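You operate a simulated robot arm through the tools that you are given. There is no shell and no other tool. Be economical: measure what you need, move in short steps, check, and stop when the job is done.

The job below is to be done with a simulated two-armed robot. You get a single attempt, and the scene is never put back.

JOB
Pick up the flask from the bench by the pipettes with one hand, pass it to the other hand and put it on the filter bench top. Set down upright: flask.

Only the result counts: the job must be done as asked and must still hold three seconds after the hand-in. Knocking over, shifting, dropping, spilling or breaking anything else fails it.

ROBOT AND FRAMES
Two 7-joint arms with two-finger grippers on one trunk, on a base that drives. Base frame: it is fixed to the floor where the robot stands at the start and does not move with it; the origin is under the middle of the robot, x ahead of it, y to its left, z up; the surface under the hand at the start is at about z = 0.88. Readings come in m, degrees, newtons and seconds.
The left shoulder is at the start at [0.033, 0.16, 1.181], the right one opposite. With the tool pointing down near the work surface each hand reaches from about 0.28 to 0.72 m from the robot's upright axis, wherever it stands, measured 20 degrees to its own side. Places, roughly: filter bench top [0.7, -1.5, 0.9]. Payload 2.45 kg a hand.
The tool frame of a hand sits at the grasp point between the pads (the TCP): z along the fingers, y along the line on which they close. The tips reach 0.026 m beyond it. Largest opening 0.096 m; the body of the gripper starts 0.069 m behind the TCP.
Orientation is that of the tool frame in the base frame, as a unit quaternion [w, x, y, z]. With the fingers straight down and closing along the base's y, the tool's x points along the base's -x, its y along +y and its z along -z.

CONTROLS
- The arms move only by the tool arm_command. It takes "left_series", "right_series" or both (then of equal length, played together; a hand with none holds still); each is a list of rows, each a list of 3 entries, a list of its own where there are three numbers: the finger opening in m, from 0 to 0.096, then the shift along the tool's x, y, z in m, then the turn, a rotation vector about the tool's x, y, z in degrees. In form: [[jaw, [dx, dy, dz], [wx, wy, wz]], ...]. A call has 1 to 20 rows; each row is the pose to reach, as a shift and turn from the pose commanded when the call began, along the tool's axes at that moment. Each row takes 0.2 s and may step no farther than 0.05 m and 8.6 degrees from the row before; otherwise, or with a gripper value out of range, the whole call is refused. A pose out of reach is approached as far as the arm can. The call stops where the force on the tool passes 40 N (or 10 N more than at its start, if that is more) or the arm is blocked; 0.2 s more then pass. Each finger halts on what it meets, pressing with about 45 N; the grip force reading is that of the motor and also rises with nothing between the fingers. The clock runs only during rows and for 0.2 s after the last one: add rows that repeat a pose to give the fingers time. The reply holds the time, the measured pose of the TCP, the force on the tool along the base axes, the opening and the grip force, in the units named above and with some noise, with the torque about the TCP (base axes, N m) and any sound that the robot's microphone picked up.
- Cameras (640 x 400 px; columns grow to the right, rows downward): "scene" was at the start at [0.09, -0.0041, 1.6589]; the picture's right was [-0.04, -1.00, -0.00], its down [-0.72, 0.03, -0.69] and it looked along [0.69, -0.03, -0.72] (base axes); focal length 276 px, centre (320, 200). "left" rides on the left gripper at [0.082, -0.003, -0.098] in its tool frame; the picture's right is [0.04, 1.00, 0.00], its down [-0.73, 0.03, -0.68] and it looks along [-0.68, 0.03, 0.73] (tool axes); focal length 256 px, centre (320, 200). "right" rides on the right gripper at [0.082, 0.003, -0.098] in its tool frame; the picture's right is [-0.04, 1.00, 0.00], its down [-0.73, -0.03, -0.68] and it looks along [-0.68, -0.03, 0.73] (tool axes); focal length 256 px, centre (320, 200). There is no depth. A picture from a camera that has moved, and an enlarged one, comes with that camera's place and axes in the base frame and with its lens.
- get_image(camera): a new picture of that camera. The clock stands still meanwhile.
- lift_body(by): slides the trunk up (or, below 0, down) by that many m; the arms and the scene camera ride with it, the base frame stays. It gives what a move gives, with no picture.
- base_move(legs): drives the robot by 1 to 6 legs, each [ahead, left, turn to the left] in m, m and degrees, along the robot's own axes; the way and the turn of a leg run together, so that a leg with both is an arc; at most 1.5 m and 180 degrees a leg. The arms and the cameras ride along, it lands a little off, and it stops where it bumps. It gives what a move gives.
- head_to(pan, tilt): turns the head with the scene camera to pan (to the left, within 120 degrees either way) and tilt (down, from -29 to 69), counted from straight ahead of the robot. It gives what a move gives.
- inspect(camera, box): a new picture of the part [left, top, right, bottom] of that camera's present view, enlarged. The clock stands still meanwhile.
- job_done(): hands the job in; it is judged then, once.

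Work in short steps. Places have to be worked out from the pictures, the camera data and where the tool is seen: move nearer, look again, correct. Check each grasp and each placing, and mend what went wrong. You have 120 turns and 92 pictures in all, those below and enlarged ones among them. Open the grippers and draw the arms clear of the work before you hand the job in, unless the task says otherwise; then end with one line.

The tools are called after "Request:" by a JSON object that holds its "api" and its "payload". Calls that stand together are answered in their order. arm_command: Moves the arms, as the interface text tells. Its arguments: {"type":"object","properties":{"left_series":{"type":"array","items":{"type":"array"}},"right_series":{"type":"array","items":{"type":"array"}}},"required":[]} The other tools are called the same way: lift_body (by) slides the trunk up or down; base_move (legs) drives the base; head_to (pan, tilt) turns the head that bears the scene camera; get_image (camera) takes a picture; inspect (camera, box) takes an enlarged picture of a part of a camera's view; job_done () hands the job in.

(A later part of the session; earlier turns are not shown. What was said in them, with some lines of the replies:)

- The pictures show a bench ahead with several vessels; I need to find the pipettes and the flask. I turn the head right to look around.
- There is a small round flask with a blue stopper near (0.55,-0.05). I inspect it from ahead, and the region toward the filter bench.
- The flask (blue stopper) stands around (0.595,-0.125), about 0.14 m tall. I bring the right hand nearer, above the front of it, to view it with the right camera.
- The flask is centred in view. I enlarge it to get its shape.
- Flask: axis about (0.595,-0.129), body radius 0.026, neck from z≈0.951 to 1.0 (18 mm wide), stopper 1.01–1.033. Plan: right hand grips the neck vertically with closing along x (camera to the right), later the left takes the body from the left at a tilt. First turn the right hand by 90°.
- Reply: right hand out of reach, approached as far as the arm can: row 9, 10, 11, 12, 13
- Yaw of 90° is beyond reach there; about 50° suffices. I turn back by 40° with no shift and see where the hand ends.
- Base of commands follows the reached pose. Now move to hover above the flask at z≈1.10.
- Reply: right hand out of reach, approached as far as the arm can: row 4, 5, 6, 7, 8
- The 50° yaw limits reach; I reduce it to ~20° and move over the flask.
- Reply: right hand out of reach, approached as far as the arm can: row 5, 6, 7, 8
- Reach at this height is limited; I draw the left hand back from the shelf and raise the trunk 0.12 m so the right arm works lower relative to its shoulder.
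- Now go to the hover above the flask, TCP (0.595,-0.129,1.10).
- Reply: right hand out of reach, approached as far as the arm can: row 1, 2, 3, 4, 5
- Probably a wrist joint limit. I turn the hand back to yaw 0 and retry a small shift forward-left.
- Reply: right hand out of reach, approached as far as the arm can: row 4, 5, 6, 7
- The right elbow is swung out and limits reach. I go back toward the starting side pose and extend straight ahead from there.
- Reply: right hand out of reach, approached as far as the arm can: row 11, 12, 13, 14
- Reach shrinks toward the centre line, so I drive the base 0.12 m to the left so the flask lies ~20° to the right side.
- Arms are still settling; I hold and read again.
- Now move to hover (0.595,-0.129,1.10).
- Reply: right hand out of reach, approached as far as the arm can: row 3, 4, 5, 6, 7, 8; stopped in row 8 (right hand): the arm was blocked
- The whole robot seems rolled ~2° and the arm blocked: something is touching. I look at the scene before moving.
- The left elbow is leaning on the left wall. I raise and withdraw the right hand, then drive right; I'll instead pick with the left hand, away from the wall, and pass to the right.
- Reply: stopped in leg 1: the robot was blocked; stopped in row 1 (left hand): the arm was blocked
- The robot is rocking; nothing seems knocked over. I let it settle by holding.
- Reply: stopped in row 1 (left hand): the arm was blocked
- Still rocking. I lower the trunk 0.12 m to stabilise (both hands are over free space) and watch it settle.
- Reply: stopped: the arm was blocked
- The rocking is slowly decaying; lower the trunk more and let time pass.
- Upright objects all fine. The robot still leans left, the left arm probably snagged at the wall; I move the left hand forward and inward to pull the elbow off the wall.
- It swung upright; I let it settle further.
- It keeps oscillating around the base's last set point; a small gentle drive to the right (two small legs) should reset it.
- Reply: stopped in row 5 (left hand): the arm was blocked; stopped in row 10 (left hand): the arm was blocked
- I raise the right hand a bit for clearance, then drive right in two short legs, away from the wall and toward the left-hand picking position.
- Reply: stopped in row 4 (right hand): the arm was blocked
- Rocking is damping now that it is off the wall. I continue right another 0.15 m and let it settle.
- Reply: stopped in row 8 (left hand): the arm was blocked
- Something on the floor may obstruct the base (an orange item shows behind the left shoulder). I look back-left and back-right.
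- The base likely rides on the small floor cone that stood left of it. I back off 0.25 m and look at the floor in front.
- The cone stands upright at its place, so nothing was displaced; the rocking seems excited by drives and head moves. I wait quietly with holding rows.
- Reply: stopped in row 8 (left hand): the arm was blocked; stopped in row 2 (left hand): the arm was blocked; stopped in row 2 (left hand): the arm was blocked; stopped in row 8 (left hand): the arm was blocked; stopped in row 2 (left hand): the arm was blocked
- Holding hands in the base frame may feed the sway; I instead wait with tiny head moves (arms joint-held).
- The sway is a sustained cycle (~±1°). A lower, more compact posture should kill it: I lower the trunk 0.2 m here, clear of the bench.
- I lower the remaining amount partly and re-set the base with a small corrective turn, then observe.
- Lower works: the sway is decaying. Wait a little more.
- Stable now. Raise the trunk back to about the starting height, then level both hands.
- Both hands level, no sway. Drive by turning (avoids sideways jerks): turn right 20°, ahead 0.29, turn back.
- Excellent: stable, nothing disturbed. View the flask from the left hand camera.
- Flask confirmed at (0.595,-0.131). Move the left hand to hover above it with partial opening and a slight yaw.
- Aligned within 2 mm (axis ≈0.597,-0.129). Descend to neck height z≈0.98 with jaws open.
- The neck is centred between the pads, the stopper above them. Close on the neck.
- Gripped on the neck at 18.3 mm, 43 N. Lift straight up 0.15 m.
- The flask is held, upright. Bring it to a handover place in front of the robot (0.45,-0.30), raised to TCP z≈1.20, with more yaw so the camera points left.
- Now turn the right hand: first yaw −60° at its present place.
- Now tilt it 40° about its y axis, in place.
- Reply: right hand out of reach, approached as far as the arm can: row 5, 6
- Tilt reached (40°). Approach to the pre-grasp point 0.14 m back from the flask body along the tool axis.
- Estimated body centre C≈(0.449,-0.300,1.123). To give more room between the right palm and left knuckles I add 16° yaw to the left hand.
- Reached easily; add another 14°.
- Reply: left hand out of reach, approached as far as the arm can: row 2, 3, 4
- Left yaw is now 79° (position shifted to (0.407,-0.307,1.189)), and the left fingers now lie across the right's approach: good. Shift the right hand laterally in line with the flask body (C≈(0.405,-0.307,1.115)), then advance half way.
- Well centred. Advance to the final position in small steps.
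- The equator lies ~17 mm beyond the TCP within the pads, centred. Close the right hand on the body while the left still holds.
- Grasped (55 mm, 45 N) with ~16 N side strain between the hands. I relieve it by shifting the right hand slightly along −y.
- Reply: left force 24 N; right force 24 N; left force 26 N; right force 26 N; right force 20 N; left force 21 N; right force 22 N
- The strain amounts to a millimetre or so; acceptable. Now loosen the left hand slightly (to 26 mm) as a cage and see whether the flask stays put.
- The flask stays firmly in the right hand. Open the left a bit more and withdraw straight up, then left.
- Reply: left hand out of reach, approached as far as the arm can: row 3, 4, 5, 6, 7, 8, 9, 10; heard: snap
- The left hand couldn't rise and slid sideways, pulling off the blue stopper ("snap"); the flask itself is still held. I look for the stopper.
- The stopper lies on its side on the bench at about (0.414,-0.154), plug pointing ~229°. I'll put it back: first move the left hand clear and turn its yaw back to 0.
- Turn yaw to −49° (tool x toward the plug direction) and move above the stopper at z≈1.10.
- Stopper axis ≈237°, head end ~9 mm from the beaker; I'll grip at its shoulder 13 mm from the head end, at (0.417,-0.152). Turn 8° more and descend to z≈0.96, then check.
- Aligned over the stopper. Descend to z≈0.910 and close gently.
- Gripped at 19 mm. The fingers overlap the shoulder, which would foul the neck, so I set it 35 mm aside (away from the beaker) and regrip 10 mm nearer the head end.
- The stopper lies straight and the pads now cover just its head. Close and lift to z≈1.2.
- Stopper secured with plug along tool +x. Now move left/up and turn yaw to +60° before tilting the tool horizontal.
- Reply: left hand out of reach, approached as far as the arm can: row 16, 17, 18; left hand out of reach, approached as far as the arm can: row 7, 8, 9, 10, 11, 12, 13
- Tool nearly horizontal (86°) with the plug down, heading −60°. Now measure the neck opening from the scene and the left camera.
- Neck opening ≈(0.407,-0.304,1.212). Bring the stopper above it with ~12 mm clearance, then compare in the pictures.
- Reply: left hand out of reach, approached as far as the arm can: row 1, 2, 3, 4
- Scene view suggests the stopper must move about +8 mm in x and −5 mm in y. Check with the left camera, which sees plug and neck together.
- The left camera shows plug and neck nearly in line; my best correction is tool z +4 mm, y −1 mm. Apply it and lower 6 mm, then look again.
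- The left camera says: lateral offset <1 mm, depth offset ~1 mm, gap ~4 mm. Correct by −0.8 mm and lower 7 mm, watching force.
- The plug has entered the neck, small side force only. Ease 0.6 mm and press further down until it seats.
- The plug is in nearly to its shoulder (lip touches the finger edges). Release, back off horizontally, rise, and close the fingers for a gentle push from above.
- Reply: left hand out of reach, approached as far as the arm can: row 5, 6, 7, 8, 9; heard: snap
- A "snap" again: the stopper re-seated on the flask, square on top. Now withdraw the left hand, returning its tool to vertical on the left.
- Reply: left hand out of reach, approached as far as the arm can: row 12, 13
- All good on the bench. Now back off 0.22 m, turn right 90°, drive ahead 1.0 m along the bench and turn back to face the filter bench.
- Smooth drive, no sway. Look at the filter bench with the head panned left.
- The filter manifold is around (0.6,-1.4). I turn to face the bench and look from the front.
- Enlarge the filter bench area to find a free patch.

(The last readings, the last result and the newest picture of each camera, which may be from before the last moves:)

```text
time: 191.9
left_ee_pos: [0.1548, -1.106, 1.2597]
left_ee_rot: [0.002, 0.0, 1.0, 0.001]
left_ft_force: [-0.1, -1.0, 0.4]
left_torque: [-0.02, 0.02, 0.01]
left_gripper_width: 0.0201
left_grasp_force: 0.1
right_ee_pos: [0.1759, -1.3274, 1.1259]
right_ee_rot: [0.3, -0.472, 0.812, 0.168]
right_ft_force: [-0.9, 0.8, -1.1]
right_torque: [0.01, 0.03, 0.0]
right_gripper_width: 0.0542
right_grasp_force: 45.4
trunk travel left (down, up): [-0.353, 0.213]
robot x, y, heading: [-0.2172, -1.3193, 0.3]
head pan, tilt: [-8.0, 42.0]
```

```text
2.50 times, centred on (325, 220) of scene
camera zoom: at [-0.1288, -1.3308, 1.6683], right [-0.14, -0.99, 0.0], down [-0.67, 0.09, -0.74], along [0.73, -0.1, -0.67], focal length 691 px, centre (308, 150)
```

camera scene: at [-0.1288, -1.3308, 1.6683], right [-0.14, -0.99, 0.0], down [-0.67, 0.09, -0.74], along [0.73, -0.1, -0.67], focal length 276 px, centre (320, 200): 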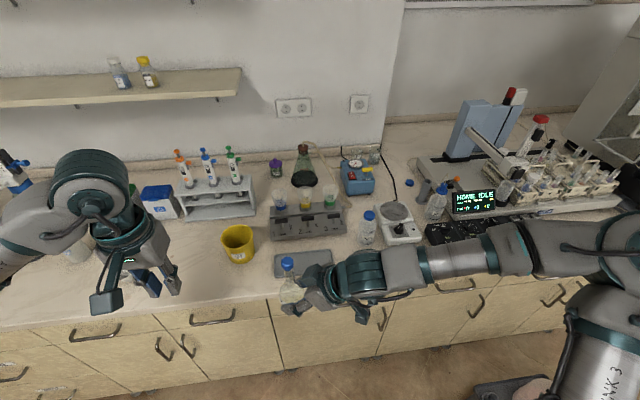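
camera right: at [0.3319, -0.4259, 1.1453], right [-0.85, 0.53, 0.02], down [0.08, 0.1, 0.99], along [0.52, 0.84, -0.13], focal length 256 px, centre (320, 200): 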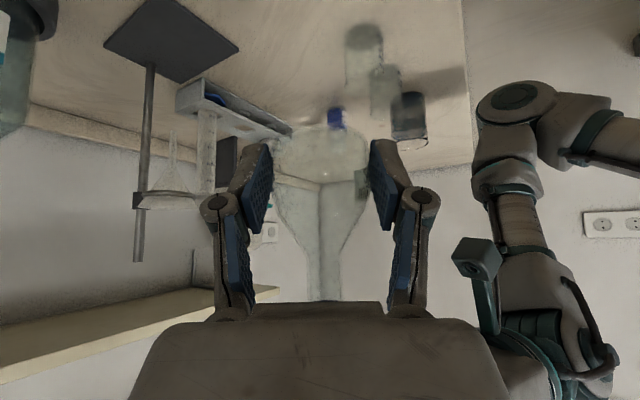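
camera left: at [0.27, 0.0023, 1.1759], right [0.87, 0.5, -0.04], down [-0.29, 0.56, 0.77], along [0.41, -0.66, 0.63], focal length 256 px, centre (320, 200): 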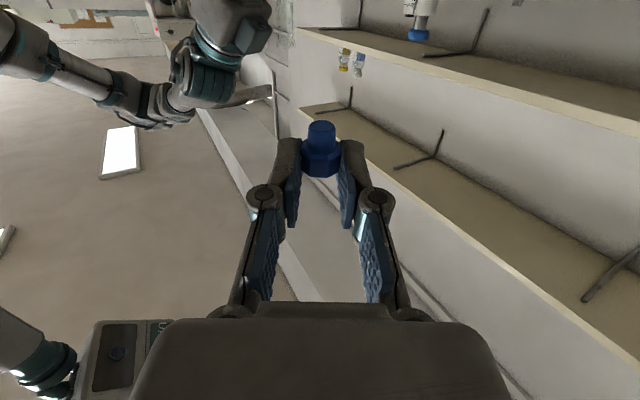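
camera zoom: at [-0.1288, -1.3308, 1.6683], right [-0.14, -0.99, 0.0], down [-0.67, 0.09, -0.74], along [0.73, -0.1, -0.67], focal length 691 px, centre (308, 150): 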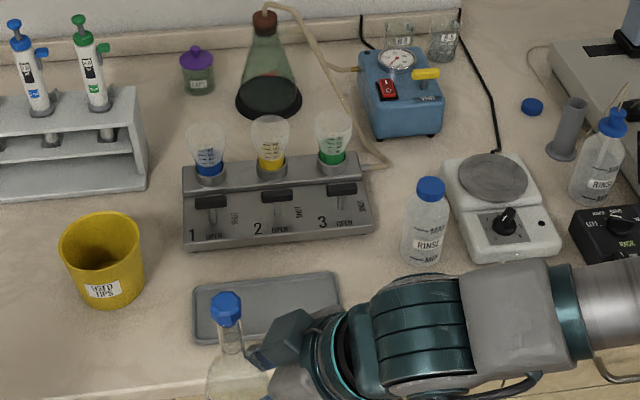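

Free patch: right of the tray, left of the rinse bottle, around (0.44,-1.505), near the named centre line y=-1.5. To keep the gripper off the rinse bottle I turn the held flask's hand from −60° to −25° yaw, about the vertical.

Request:
{"api": "arm_command", "payload": {"right_series": [[0.03, [0, 0, 0], [4.5, 0, 5.4]], [0.03, [0, 0, 0], [9, 0, 10.7]], [0.03, [0, 0, 0], [13.5, 0, 16.1]], [0.03, [0, 0, 0], [18, 0, 21.4]], [0.03, [0, 0, 0], [22.5, 0.1, 26.8]], [0.03, [0, 0, 0], [22.5, 0.1, 26.8]]]}}

Request:
{"api": "base_move", "payload": {"legs": [[0, 0, -35], [0.26, 0, 0], [0, 0, 35]]}}

Request:
{"api": "head_to", "payload": {"pan": -8, "tilt": 52}}

Request:
{"api": "get_image", "payload": {"camera": "scene"}}

```text
time: 193.3
left_ee_pos: [0.1551, -1.1083, 1.2603]
left_ee_rot: [0.002, 0.0, 1.0, 0.001]
left_ft_force: [0.3, -0.1, 0.4]
left_torque: [0.02, 0.0, 0.01]
left_gripper_width: 0.0198
left_grasp_force: 0.0
right_ee_pos: [0.1847, -1.3548, 1.1321]
right_ee_rot: [0.338, -0.205, 0.916, 0.072]
right_ft_force: [1.0, -0.2, -0.9]
right_torque: [-0.04, 0.02, 0.0]
right_gripper_width: 0.0544
right_grasp_force: 45.0
right hand out of reach, approached as far as the arm can: row 5, 6
trunk travel left (down, up): [-0.353, 0.213]
robot x, y, heading: [-0.2218, -1.3201, 0.3]
head pan, tilt: [-8.0, 42.0]
```

```text
time: 198.5
left_ee_pos: [0.3685, -1.258, 1.2608]
left_ee_rot: [0.002, 0.003, 1.0, 0.001]
left_ft_force: [-0.1, 0.0, -0.5]
left_torque: [-0.01, 0.0, -0.03]
left_gripper_width: 0.02
left_grasp_force: 0.1
right_ee_pos: [0.3966, -1.5068, 1.1325]
right_ee_rot: [0.339, -0.201, 0.917, 0.07]
right_ft_force: [0.5, 0.9, -0.5]
right_torque: [0.0, 0.01, 0.03]
right_gripper_width: 0.0543
right_grasp_force: 45.0
trunk travel left (down, up): [-0.353, 0.213]
robot x, y, heading: [-0.0097, -1.4698, -0.5]
head pan, tilt: [-8.0, 42.0]
```

```text
time: 199.2
left_ee_pos: [0.3641, -1.258, 1.2609]
left_ee_rot: [0.002, 0.004, 1.0, 0.001]
left_ft_force: [0.2, -0.4, 0.1]
left_torque: [0.01, 0.0, 0.0]
left_gripper_width: 0.0199
left_grasp_force: 0.1
right_ee_pos: [0.3936, -1.5053, 1.1328]
right_ee_rot: [0.339, -0.202, 0.916, 0.07]
right_ft_force: [0.5, 1.1, -1.2]
right_torque: [-0.04, -0.01, 0.01]
right_gripper_width: 0.0543
right_grasp_force: 45.0
trunk travel left (down, up): [-0.353, 0.213]
robot x, y, heading: [-0.009, -1.4706, -0.3]
head pan, tilt: [-8.0, 52.0]
```

```text
8 pictures are left
camera scene: at [0.0744, -1.4773, 1.6544], right [-0.14, -0.99, 0.0], down [-0.78, 0.11, -0.61], along [0.61, -0.09, -0.79], focal length 276 px, centre (320, 200)
```

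scene: 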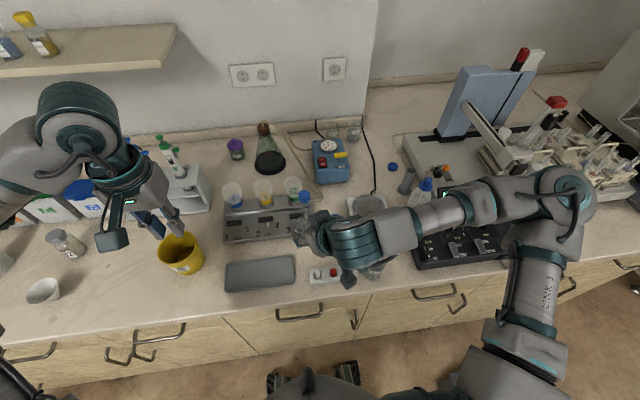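

A small white object sits right of the tray. Enlarge that area.

Request:
{"api": "inspect", "payload": {"camera": "scene", "box": [210, 170, 420, 310]}}

```text
2.86 times, centred on (315, 240) of scene
camera zoom: at [0.0744, -1.4773, 1.6544], right [-0.14, -0.99, 0.0], down [-0.78, 0.11, -0.61], along [0.61, -0.09, -0.79], focal length 790 px, centre (334, 86)
```

zoom: 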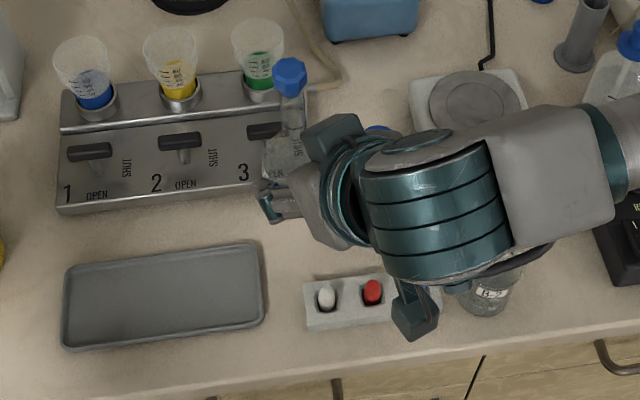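

The patch between manifold, tray, stir-bar rack and rinse bottle at (0.468,-1.505) is free with ~15 mm or more margins. Move the flask over it and lower to about 7 cm above the bench.

Request:
{"api": "arm_command", "payload": {"right_series": [[0.03, [-0.02, -0.0155, 0.0173], [0, 0, 0]], [0.03, [-0.04, -0.0309, 0.0346], [0, 0, 0]], [0.03, [-0.0157, -0.0306, 0.0631], [0, 0, 0]], [0.03, [0.0087, -0.0302, 0.0916], [0, 0, 0]], [0.03, [0.033, -0.0299, 0.12], [0, 0, 0]], [0.03, [0.0574, -0.0295, 0.1486], [0, 0, 0]], [0.03, [0.0574, -0.0295, 0.1486], [0, 0, 0]]]}}

Request:
{"api": "inspect", "payload": {"camera": "scene", "box": [250, 170, 400, 290]}}

```text
time: 200.8
left_ee_pos: [0.3631, -1.2577, 1.2609]
left_ee_rot: [0.003, 0.004, 1.0, 0.001]
left_ft_force: [-0.4, 0.3, -0.6]
left_torque: [0.0, -0.02, 0.0]
left_gripper_width: 0.02
left_grasp_force: 0.1
right_ee_pos: [0.4539, -1.5256, 0.9914]
right_ee_rot: [0.338, -0.202, 0.916, 0.071]
right_ft_force: [-0.2, 0.0, -0.5]
right_torque: [-0.01, 0.0, 0.0]
right_gripper_width: 0.0541
right_grasp_force: 44.7
right hand out of reach, approached as far as the arm can: row 6, 7
trunk travel left (down, up): [-0.353, 0.213]
robot x, y, heading: [-0.005, -1.4665, -0.3]
head pan, tilt: [-8.0, 52.0]
```

```text
3.33 times, centred on (325, 230) of scene
camera zoom: at [0.0745, -1.4779, 1.6544], right [-0.14, -0.99, 0.0], down [-0.78, 0.11, -0.61], along [0.61, -0.09, -0.79], focal length 921 px, centre (303, 100)
```

zoom: 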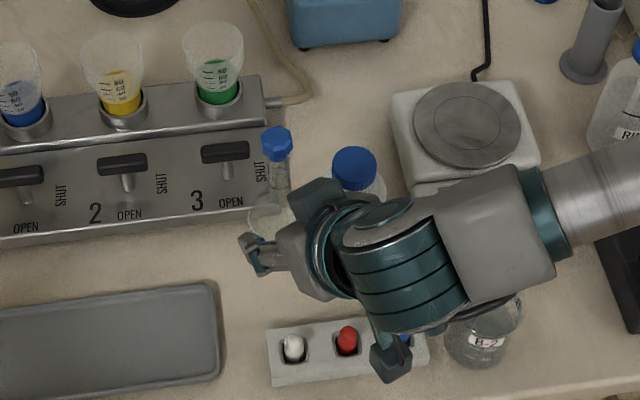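

The arm's reach ends here and y drifted to −1.519 (too near the rinse bottle). Raise 2 cm while shifting +12 mm in y; the rest of the lowering I'll do with the trunk.

Request:
{"api": "arm_command", "payload": {"right_series": [[0.03, [-0.0169, 0.0107, -0.012], [0, 0, 0]], [0.03, [-0.0169, 0.0107, -0.012], [0, 0, 0]]]}}

```text
time: 201.4
left_ee_pos: [0.3641, -1.2573, 1.261]
left_ee_rot: [0.003, 0.004, 1.0, 0.001]
left_ft_force: [0.2, -0.1, -0.2]
left_torque: [-0.01, 0.01, 0.0]
left_gripper_width: 0.0198
left_grasp_force: 0.0
right_ee_pos: [0.4543, -1.5157, 1.0134]
right_ee_rot: [0.339, -0.201, 0.916, 0.07]
right_ft_force: [0.1, 1.2, -1.2]
right_torque: [-0.02, 0.03, 0.0]
right_gripper_width: 0.054
right_grasp_force: 45.1
trunk travel left (down, up): [-0.353, 0.213]
robot x, y, heading: [-0.0049, -1.4722, -0.6]
head pan, tilt: [-8.0, 52.0]
```

Good: flask axis at (0.468,-1.509). Lower the trunk 0.085 m (leaving ~17 mm) and look.

Request:
{"api": "lift_body", "payload": {"by": -0.085}}

Request:
{"api": "inspect", "payload": {"camera": "scene", "box": [250, 170, 400, 290]}}

Request:
{"api": "get_image", "payload": {"camera": "right"}}

```text
time: 202.6
left_ee_pos: [0.364, -1.2598, 1.1781]
left_ee_rot: [0.003, 0.003, 1.0, 0.001]
left_ft_force: [0.7, -0.3, -0.7]
left_torque: [0.03, 0.0, 0.01]
left_gripper_width: 0.0201
left_grasp_force: 0.0
right_ee_pos: [0.454, -1.5142, 0.9255]
right_ee_rot: [0.339, -0.202, 0.916, 0.071]
right_ft_force: [-0.7, 0.4, -0.7]
right_torque: [-0.01, 0.01, -0.01]
right_gripper_width: 0.0542
right_grasp_force: 45.6
trunk travel left (down, up): [-0.268, 0.298]
robot x, y, heading: [-0.0045, -1.4707, -0.4]
head pan, tilt: [-8.0, 52.0]
```

```text
3.33 times, centred on (325, 230) of scene
camera zoom: at [0.1166, -1.4779, 1.5687], right [-0.14, -0.99, 0.0], down [-0.78, 0.11, -0.61], along [0.61, -0.09, -0.79], focal length 921 px, centre (303, 100)
```

zoom: 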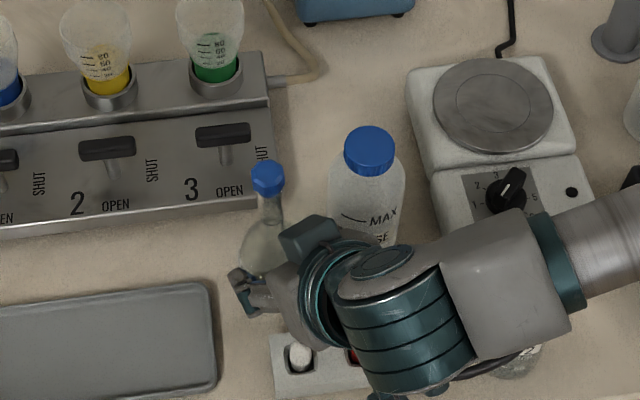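

```text
4 pictures are left
camera right: at [0.3366, -1.5629, 0.948], right [-0.39, 0.92, 0.02], down [0.11, 0.03, 0.99], along [0.91, 0.39, -0.11], focal length 256 px, centre (320, 200)
```

right: 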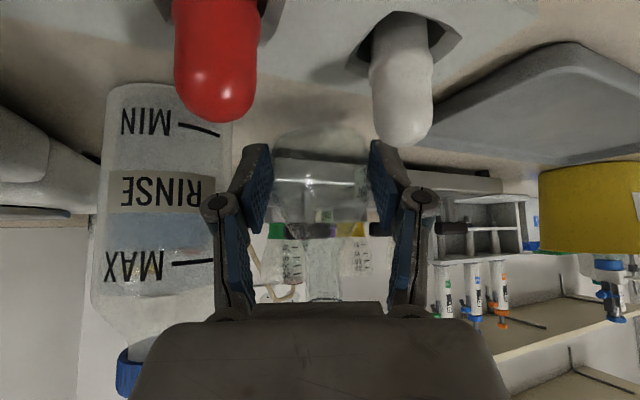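

Clear of the rinse bottle, stir bars and manifold. Lower the trunk in small steps watching the force.

Request:
{"api": "lift_body", "payload": {"by": -0.008}}

Request:
{"api": "lift_body", "payload": {"by": -0.003}}

```text
time: 203.2
left_ee_pos: [0.3632, -1.2576, 1.1686]
left_ee_rot: [0.003, 0.003, 1.0, 0.001]
left_ft_force: [-0.8, -0.3, -0.2]
left_torque: [0.05, -0.02, 0.0]
left_gripper_width: 0.0201
left_grasp_force: 0.0
right_ee_pos: [0.4538, -1.5146, 0.9179]
right_ee_rot: [0.339, -0.202, 0.916, 0.07]
right_ft_force: [-0.2, -0.4, -0.6]
right_torque: [-0.02, 0.0, 0.0]
right_gripper_width: 0.0542
right_grasp_force: 44.9
trunk travel left (down, up): [-0.26, 0.306]
robot x, y, heading: [-0.007, -1.4685, -0.3]
head pan, tilt: [-8.0, 52.0]
```

```text
time: 203.7
left_ee_pos: [0.3623, -1.2577, 1.1659]
left_ee_rot: [0.002, 0.004, 1.0, 0.001]
left_ft_force: [-0.2, -0.3, 0.0]
left_torque: [0.01, 0.01, 0.0]
left_gripper_width: 0.0199
left_grasp_force: 0.0
right_ee_pos: [0.4536, -1.5135, 0.9146]
right_ee_rot: [0.34, -0.201, 0.916, 0.07]
right_ft_force: [-0.7, -0.2, -0.9]
right_torque: [-0.02, -0.02, -0.02]
right_gripper_width: 0.0541
right_grasp_force: 44.8
trunk travel left (down, up): [-0.257, 0.309]
robot x, y, heading: [-0.0096, -1.4683, -0.3]
head pan, tilt: [-8.0, 52.0]
```

Request:
{"api": "lift_body", "payload": {"by": -0.002}}

Request:
{"api": "lift_body", "payload": {"by": -0.0015}}

```text
time: 204.2
left_ee_pos: [0.3648, -1.2573, 1.164]
left_ee_rot: [0.004, 0.004, 1.0, 0.001]
left_ft_force: [0.2, 0.5, -0.9]
left_torque: [-0.01, 0.03, 0.02]
left_gripper_width: 0.0198
left_grasp_force: 0.0
right_ee_pos: [0.4535, -1.5142, 0.9138]
right_ee_rot: [0.34, -0.202, 0.916, 0.07]
right_ft_force: [-0.6, 0.4, 0.5]
right_torque: [0.0, -0.02, -0.01]
right_gripper_width: 0.0542
right_grasp_force: 44.8
trunk travel left (down, up): [-0.255, 0.311]
robot x, y, heading: [-0.0088, -1.4694, -0.1]
head pan, tilt: [-8.0, 52.0]
```

```text
time: 204.7
left_ee_pos: [0.3637, -1.2582, 1.1622]
left_ee_rot: [0.004, 0.003, 1.0, 0.001]
left_ft_force: [-0.3, 0.9, -0.2]
left_torque: [-0.02, 0.0, 0.0]
left_gripper_width: 0.0199
left_grasp_force: 0.1
right_ee_pos: [0.4537, -1.5142, 0.9124]
right_ee_rot: [0.34, -0.202, 0.915, 0.071]
right_ft_force: [-0.4, -1.2, 11.8]
right_torque: [0.12, 0.11, -0.01]
right_gripper_width: 0.0541
right_grasp_force: 45.7
trunk travel left (down, up): [-0.254, 0.313]
robot x, y, heading: [-0.0084, -1.4713, -0.4]
head pan, tilt: [-8.0, 52.0]
```

Contact: 11.8 N at exactly the predicted height. Open gently to 66 mm.

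Request:
{"api": "arm_command", "payload": {"right_series": [[0.056, [0, 0, 0], [0, 0, 0]], [0.06, [0, 0, 0], [0, 0, 0]], [0.066, [0, 0, 0], [0, 0, 0]], [0.066, [0, 0, 0], [0, 0, 0]]]}}

Request:
{"api": "get_image", "payload": {"camera": "right"}}

```text
time: 205.7
left_ee_pos: [0.3644, -1.2585, 1.1624]
left_ee_rot: [0.004, 0.003, 1.0, 0.001]
left_ft_force: [0.3, 0.2, -0.1]
left_torque: [0.02, 0.01, 0.01]
left_gripper_width: 0.0199
left_grasp_force: 0.0
right_ee_pos: [0.4539, -1.5131, 0.9113]
right_ee_rot: [0.34, -0.202, 0.916, 0.071]
right_ft_force: [0.1, -0.1, -0.4]
right_torque: [0.0, 0.02, 0.0]
right_gripper_width: 0.0663
right_grasp_force: 0.0
trunk travel left (down, up): [-0.254, 0.313]
robot x, y, heading: [-0.0077, -1.4705, -0.6]
head pan, tilt: [-8.0, 52.0]
```

```text
3 pictures are left
camera right: at [0.3369, -1.563, 0.9328], right [-0.39, 0.92, 0.02], down [0.11, 0.03, 0.99], along [0.91, 0.39, -0.12], focal length 256 px, centre (320, 200)
```

right: 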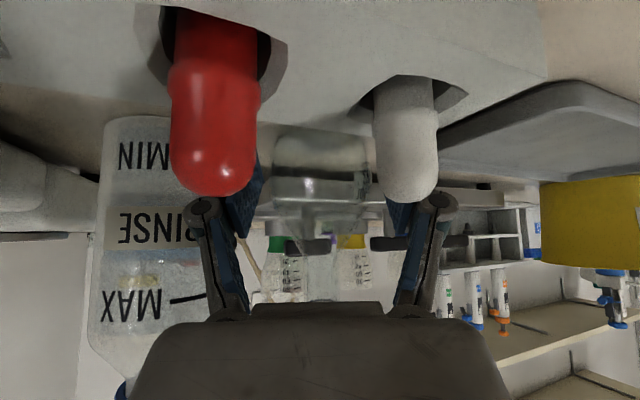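

Flask stands by itself between the open pads. Withdraw along the tool axis, slowly.

Request:
{"api": "arm_command", "payload": {"right_series": [[0.066, [0, 0, -0.015], [0, 0, 0]], [0.066, [0, 0, -0.03], [0, 0, 0]], [0.066, [0, 0, -0.05], [0, 0, 0]], [0.066, [0, 0, -0.08], [0, 0, 0]], [0.066, [0, 0, -0.11], [0, 0, 0]], [0.066, [0, 0, -0.14], [0, 0, 0]], [0.066, [0, 0, -0.17], [0, 0, 0]], [0.066, [0, 0, -0.17], [0, 0, 0]]]}}

Request:
{"api": "inspect", "payload": {"camera": "scene", "box": [230, 160, 420, 310]}}

```text
time: 207.5
left_ee_pos: [0.3643, -1.2587, 1.1616]
left_ee_rot: [0.002, 0.004, 1.0, 0.001]
left_ft_force: [0.7, 0.0, 0.1]
left_torque: [0.03, 0.0, 0.01]
left_gripper_width: 0.0202
left_grasp_force: 0.1
right_ee_pos: [0.3732, -1.5517, 1.0497]
right_ee_rot: [0.339, -0.202, 0.916, 0.071]
right_ft_force: [0.2, 0.5, 0.0]
right_torque: [-0.01, 0.01, 0.0]
right_gripper_width: 0.066
right_grasp_force: 0.0
right hand out of reach, approached as far as the arm can: row 5, 6, 7, 8
trunk travel left (down, up): [-0.254, 0.313]
robot x, y, heading: [-0.0108, -1.4706, -0.5]
head pan, tilt: [-8.0, 52.0]
```

```text
2.67 times, centred on (325, 235) of scene
camera zoom: at [0.127, -1.4789, 1.5535], right [-0.14, -0.99, 0.0], down [-0.78, 0.11, -0.61], along [0.61, -0.09, -0.79], focal length 737 px, centre (307, 107)
```

zoom: 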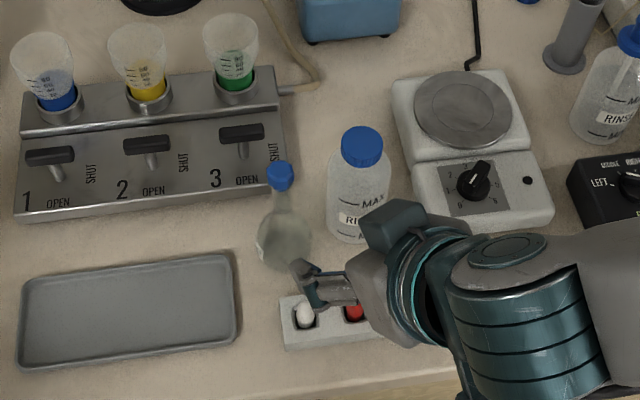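

The flask stands upright with its stopper, nothing else touched. Raise the trunk and back the robot off to clear the arms, then take a final look.

Request:
{"api": "lift_body", "payload": {"by": 0.1}}

Request:
{"api": "base_move", "payload": {"legs": [[-0.2, 0, 0]]}}

Request:
{"api": "inspect", "payload": {"camera": "scene", "box": [200, 120, 440, 280]}}

```text
time: 208.9
left_ee_pos: [0.3635, -1.2579, 1.2625]
left_ee_rot: [0.003, 0.003, 1.0, 0.001]
left_ft_force: [0.0, 0.4, 0.9]
left_torque: [0.0, 0.0, 0.01]
left_gripper_width: 0.0201
left_grasp_force: 0.0
right_ee_pos: [0.3732, -1.5522, 1.1506]
right_ee_rot: [0.34, -0.202, 0.916, 0.071]
right_ft_force: [-0.3, 0.2, 0.1]
right_torque: [0.01, -0.02, 0.01]
right_gripper_width: 0.066
right_grasp_force: 0.0
trunk travel left (down, up): [-0.354, 0.213]
robot x, y, heading: [-0.0067, -1.4697, -0.2]
head pan, tilt: [-8.0, 52.0]
```

```text
time: 210.4
left_ee_pos: [0.1682, -1.2561, 1.2616]
left_ee_rot: [0.003, 0.002, 1.0, 0.001]
left_ft_force: [-0.6, -0.5, -0.4]
left_torque: [0.02, -0.01, 0.03]
left_gripper_width: 0.02
left_grasp_force: 0.2
right_ee_pos: [0.1791, -1.549, 1.1493]
right_ee_rot: [0.338, -0.204, 0.916, 0.072]
right_ft_force: [0.8, 0.8, 0.0]
right_torque: [-0.01, -0.01, 0.0]
right_gripper_width: 0.066
right_grasp_force: 0.1
trunk travel left (down, up): [-0.354, 0.213]
robot x, y, heading: [-0.2065, -1.4686, -0.1]
head pan, tilt: [-8.0, 52.0]
```

```text
2.50 times, centred on (320, 200) of scene
camera zoom: at [-0.1198, -1.477, 1.6547], right [-0.14, -0.99, 0.0], down [-0.78, 0.11, -0.61], along [0.61, -0.09, -0.79], focal length 691 px, centre (320, 200)
```

zoom: 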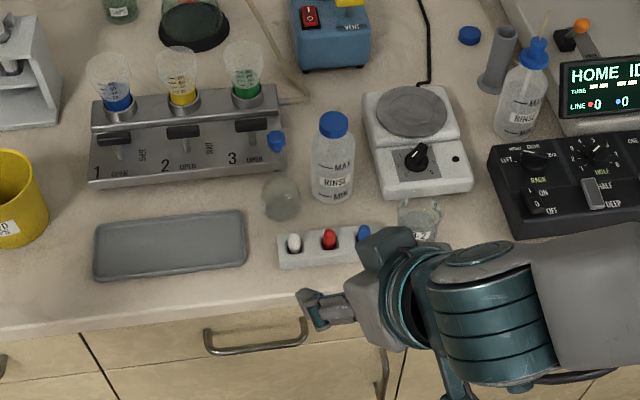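

The flask stands upright and free with its stopper on. Open the left gripper and hand in.

Request:
{"api": "arm_command", "payload": {"left_series": [[0.05, [0, 0, 0], [0, 0, 0]], [0.09, [0, 0, 0], [0, 0, 0]], [0.09, [0, 0, 0], [0, 0, 0]]], "right_series": [[0.08, [0, 0, 0], [0, 0, 0]], [0.09, [0, 0, 0], [0, 0, 0]], [0.09, [0, 0, 0], [0, 0, 0]]]}}

Request:
{"api": "job_done", "payload": {}}

```text
time: 211.2
left_ee_pos: [0.1621, -1.2565, 1.2627]
left_ee_rot: [0.006, 0.002, 1.0, 0.002]
left_ft_force: [0.1, 0.4, -0.3]
left_torque: [-0.04, -0.02, 0.02]
left_gripper_width: 0.0895
left_grasp_force: 0.0
right_ee_pos: [0.1708, -1.5484, 1.1525]
right_ee_rot: [0.341, -0.204, 0.915, 0.071]
right_ft_force: [0.0, -0.1, 0.4]
right_torque: [-0.02, 0.01, 0.0]
right_gripper_width: 0.09
right_grasp_force: 0.0
trunk travel left (down, up): [-0.354, 0.213]
robot x, y, heading: [-0.2074, -1.4683, -0.2]
head pan, tilt: [-8.0, 52.0]
```

```text
The job is handed in.
```

The flask was picked up with the left hand, passed to the right and set upright on the filter bench; its stopper came off onto the bench during the pass and I put it back on, and nothing else looked moved in the pictures, though the robot leaned on the left wall and rocked early on.
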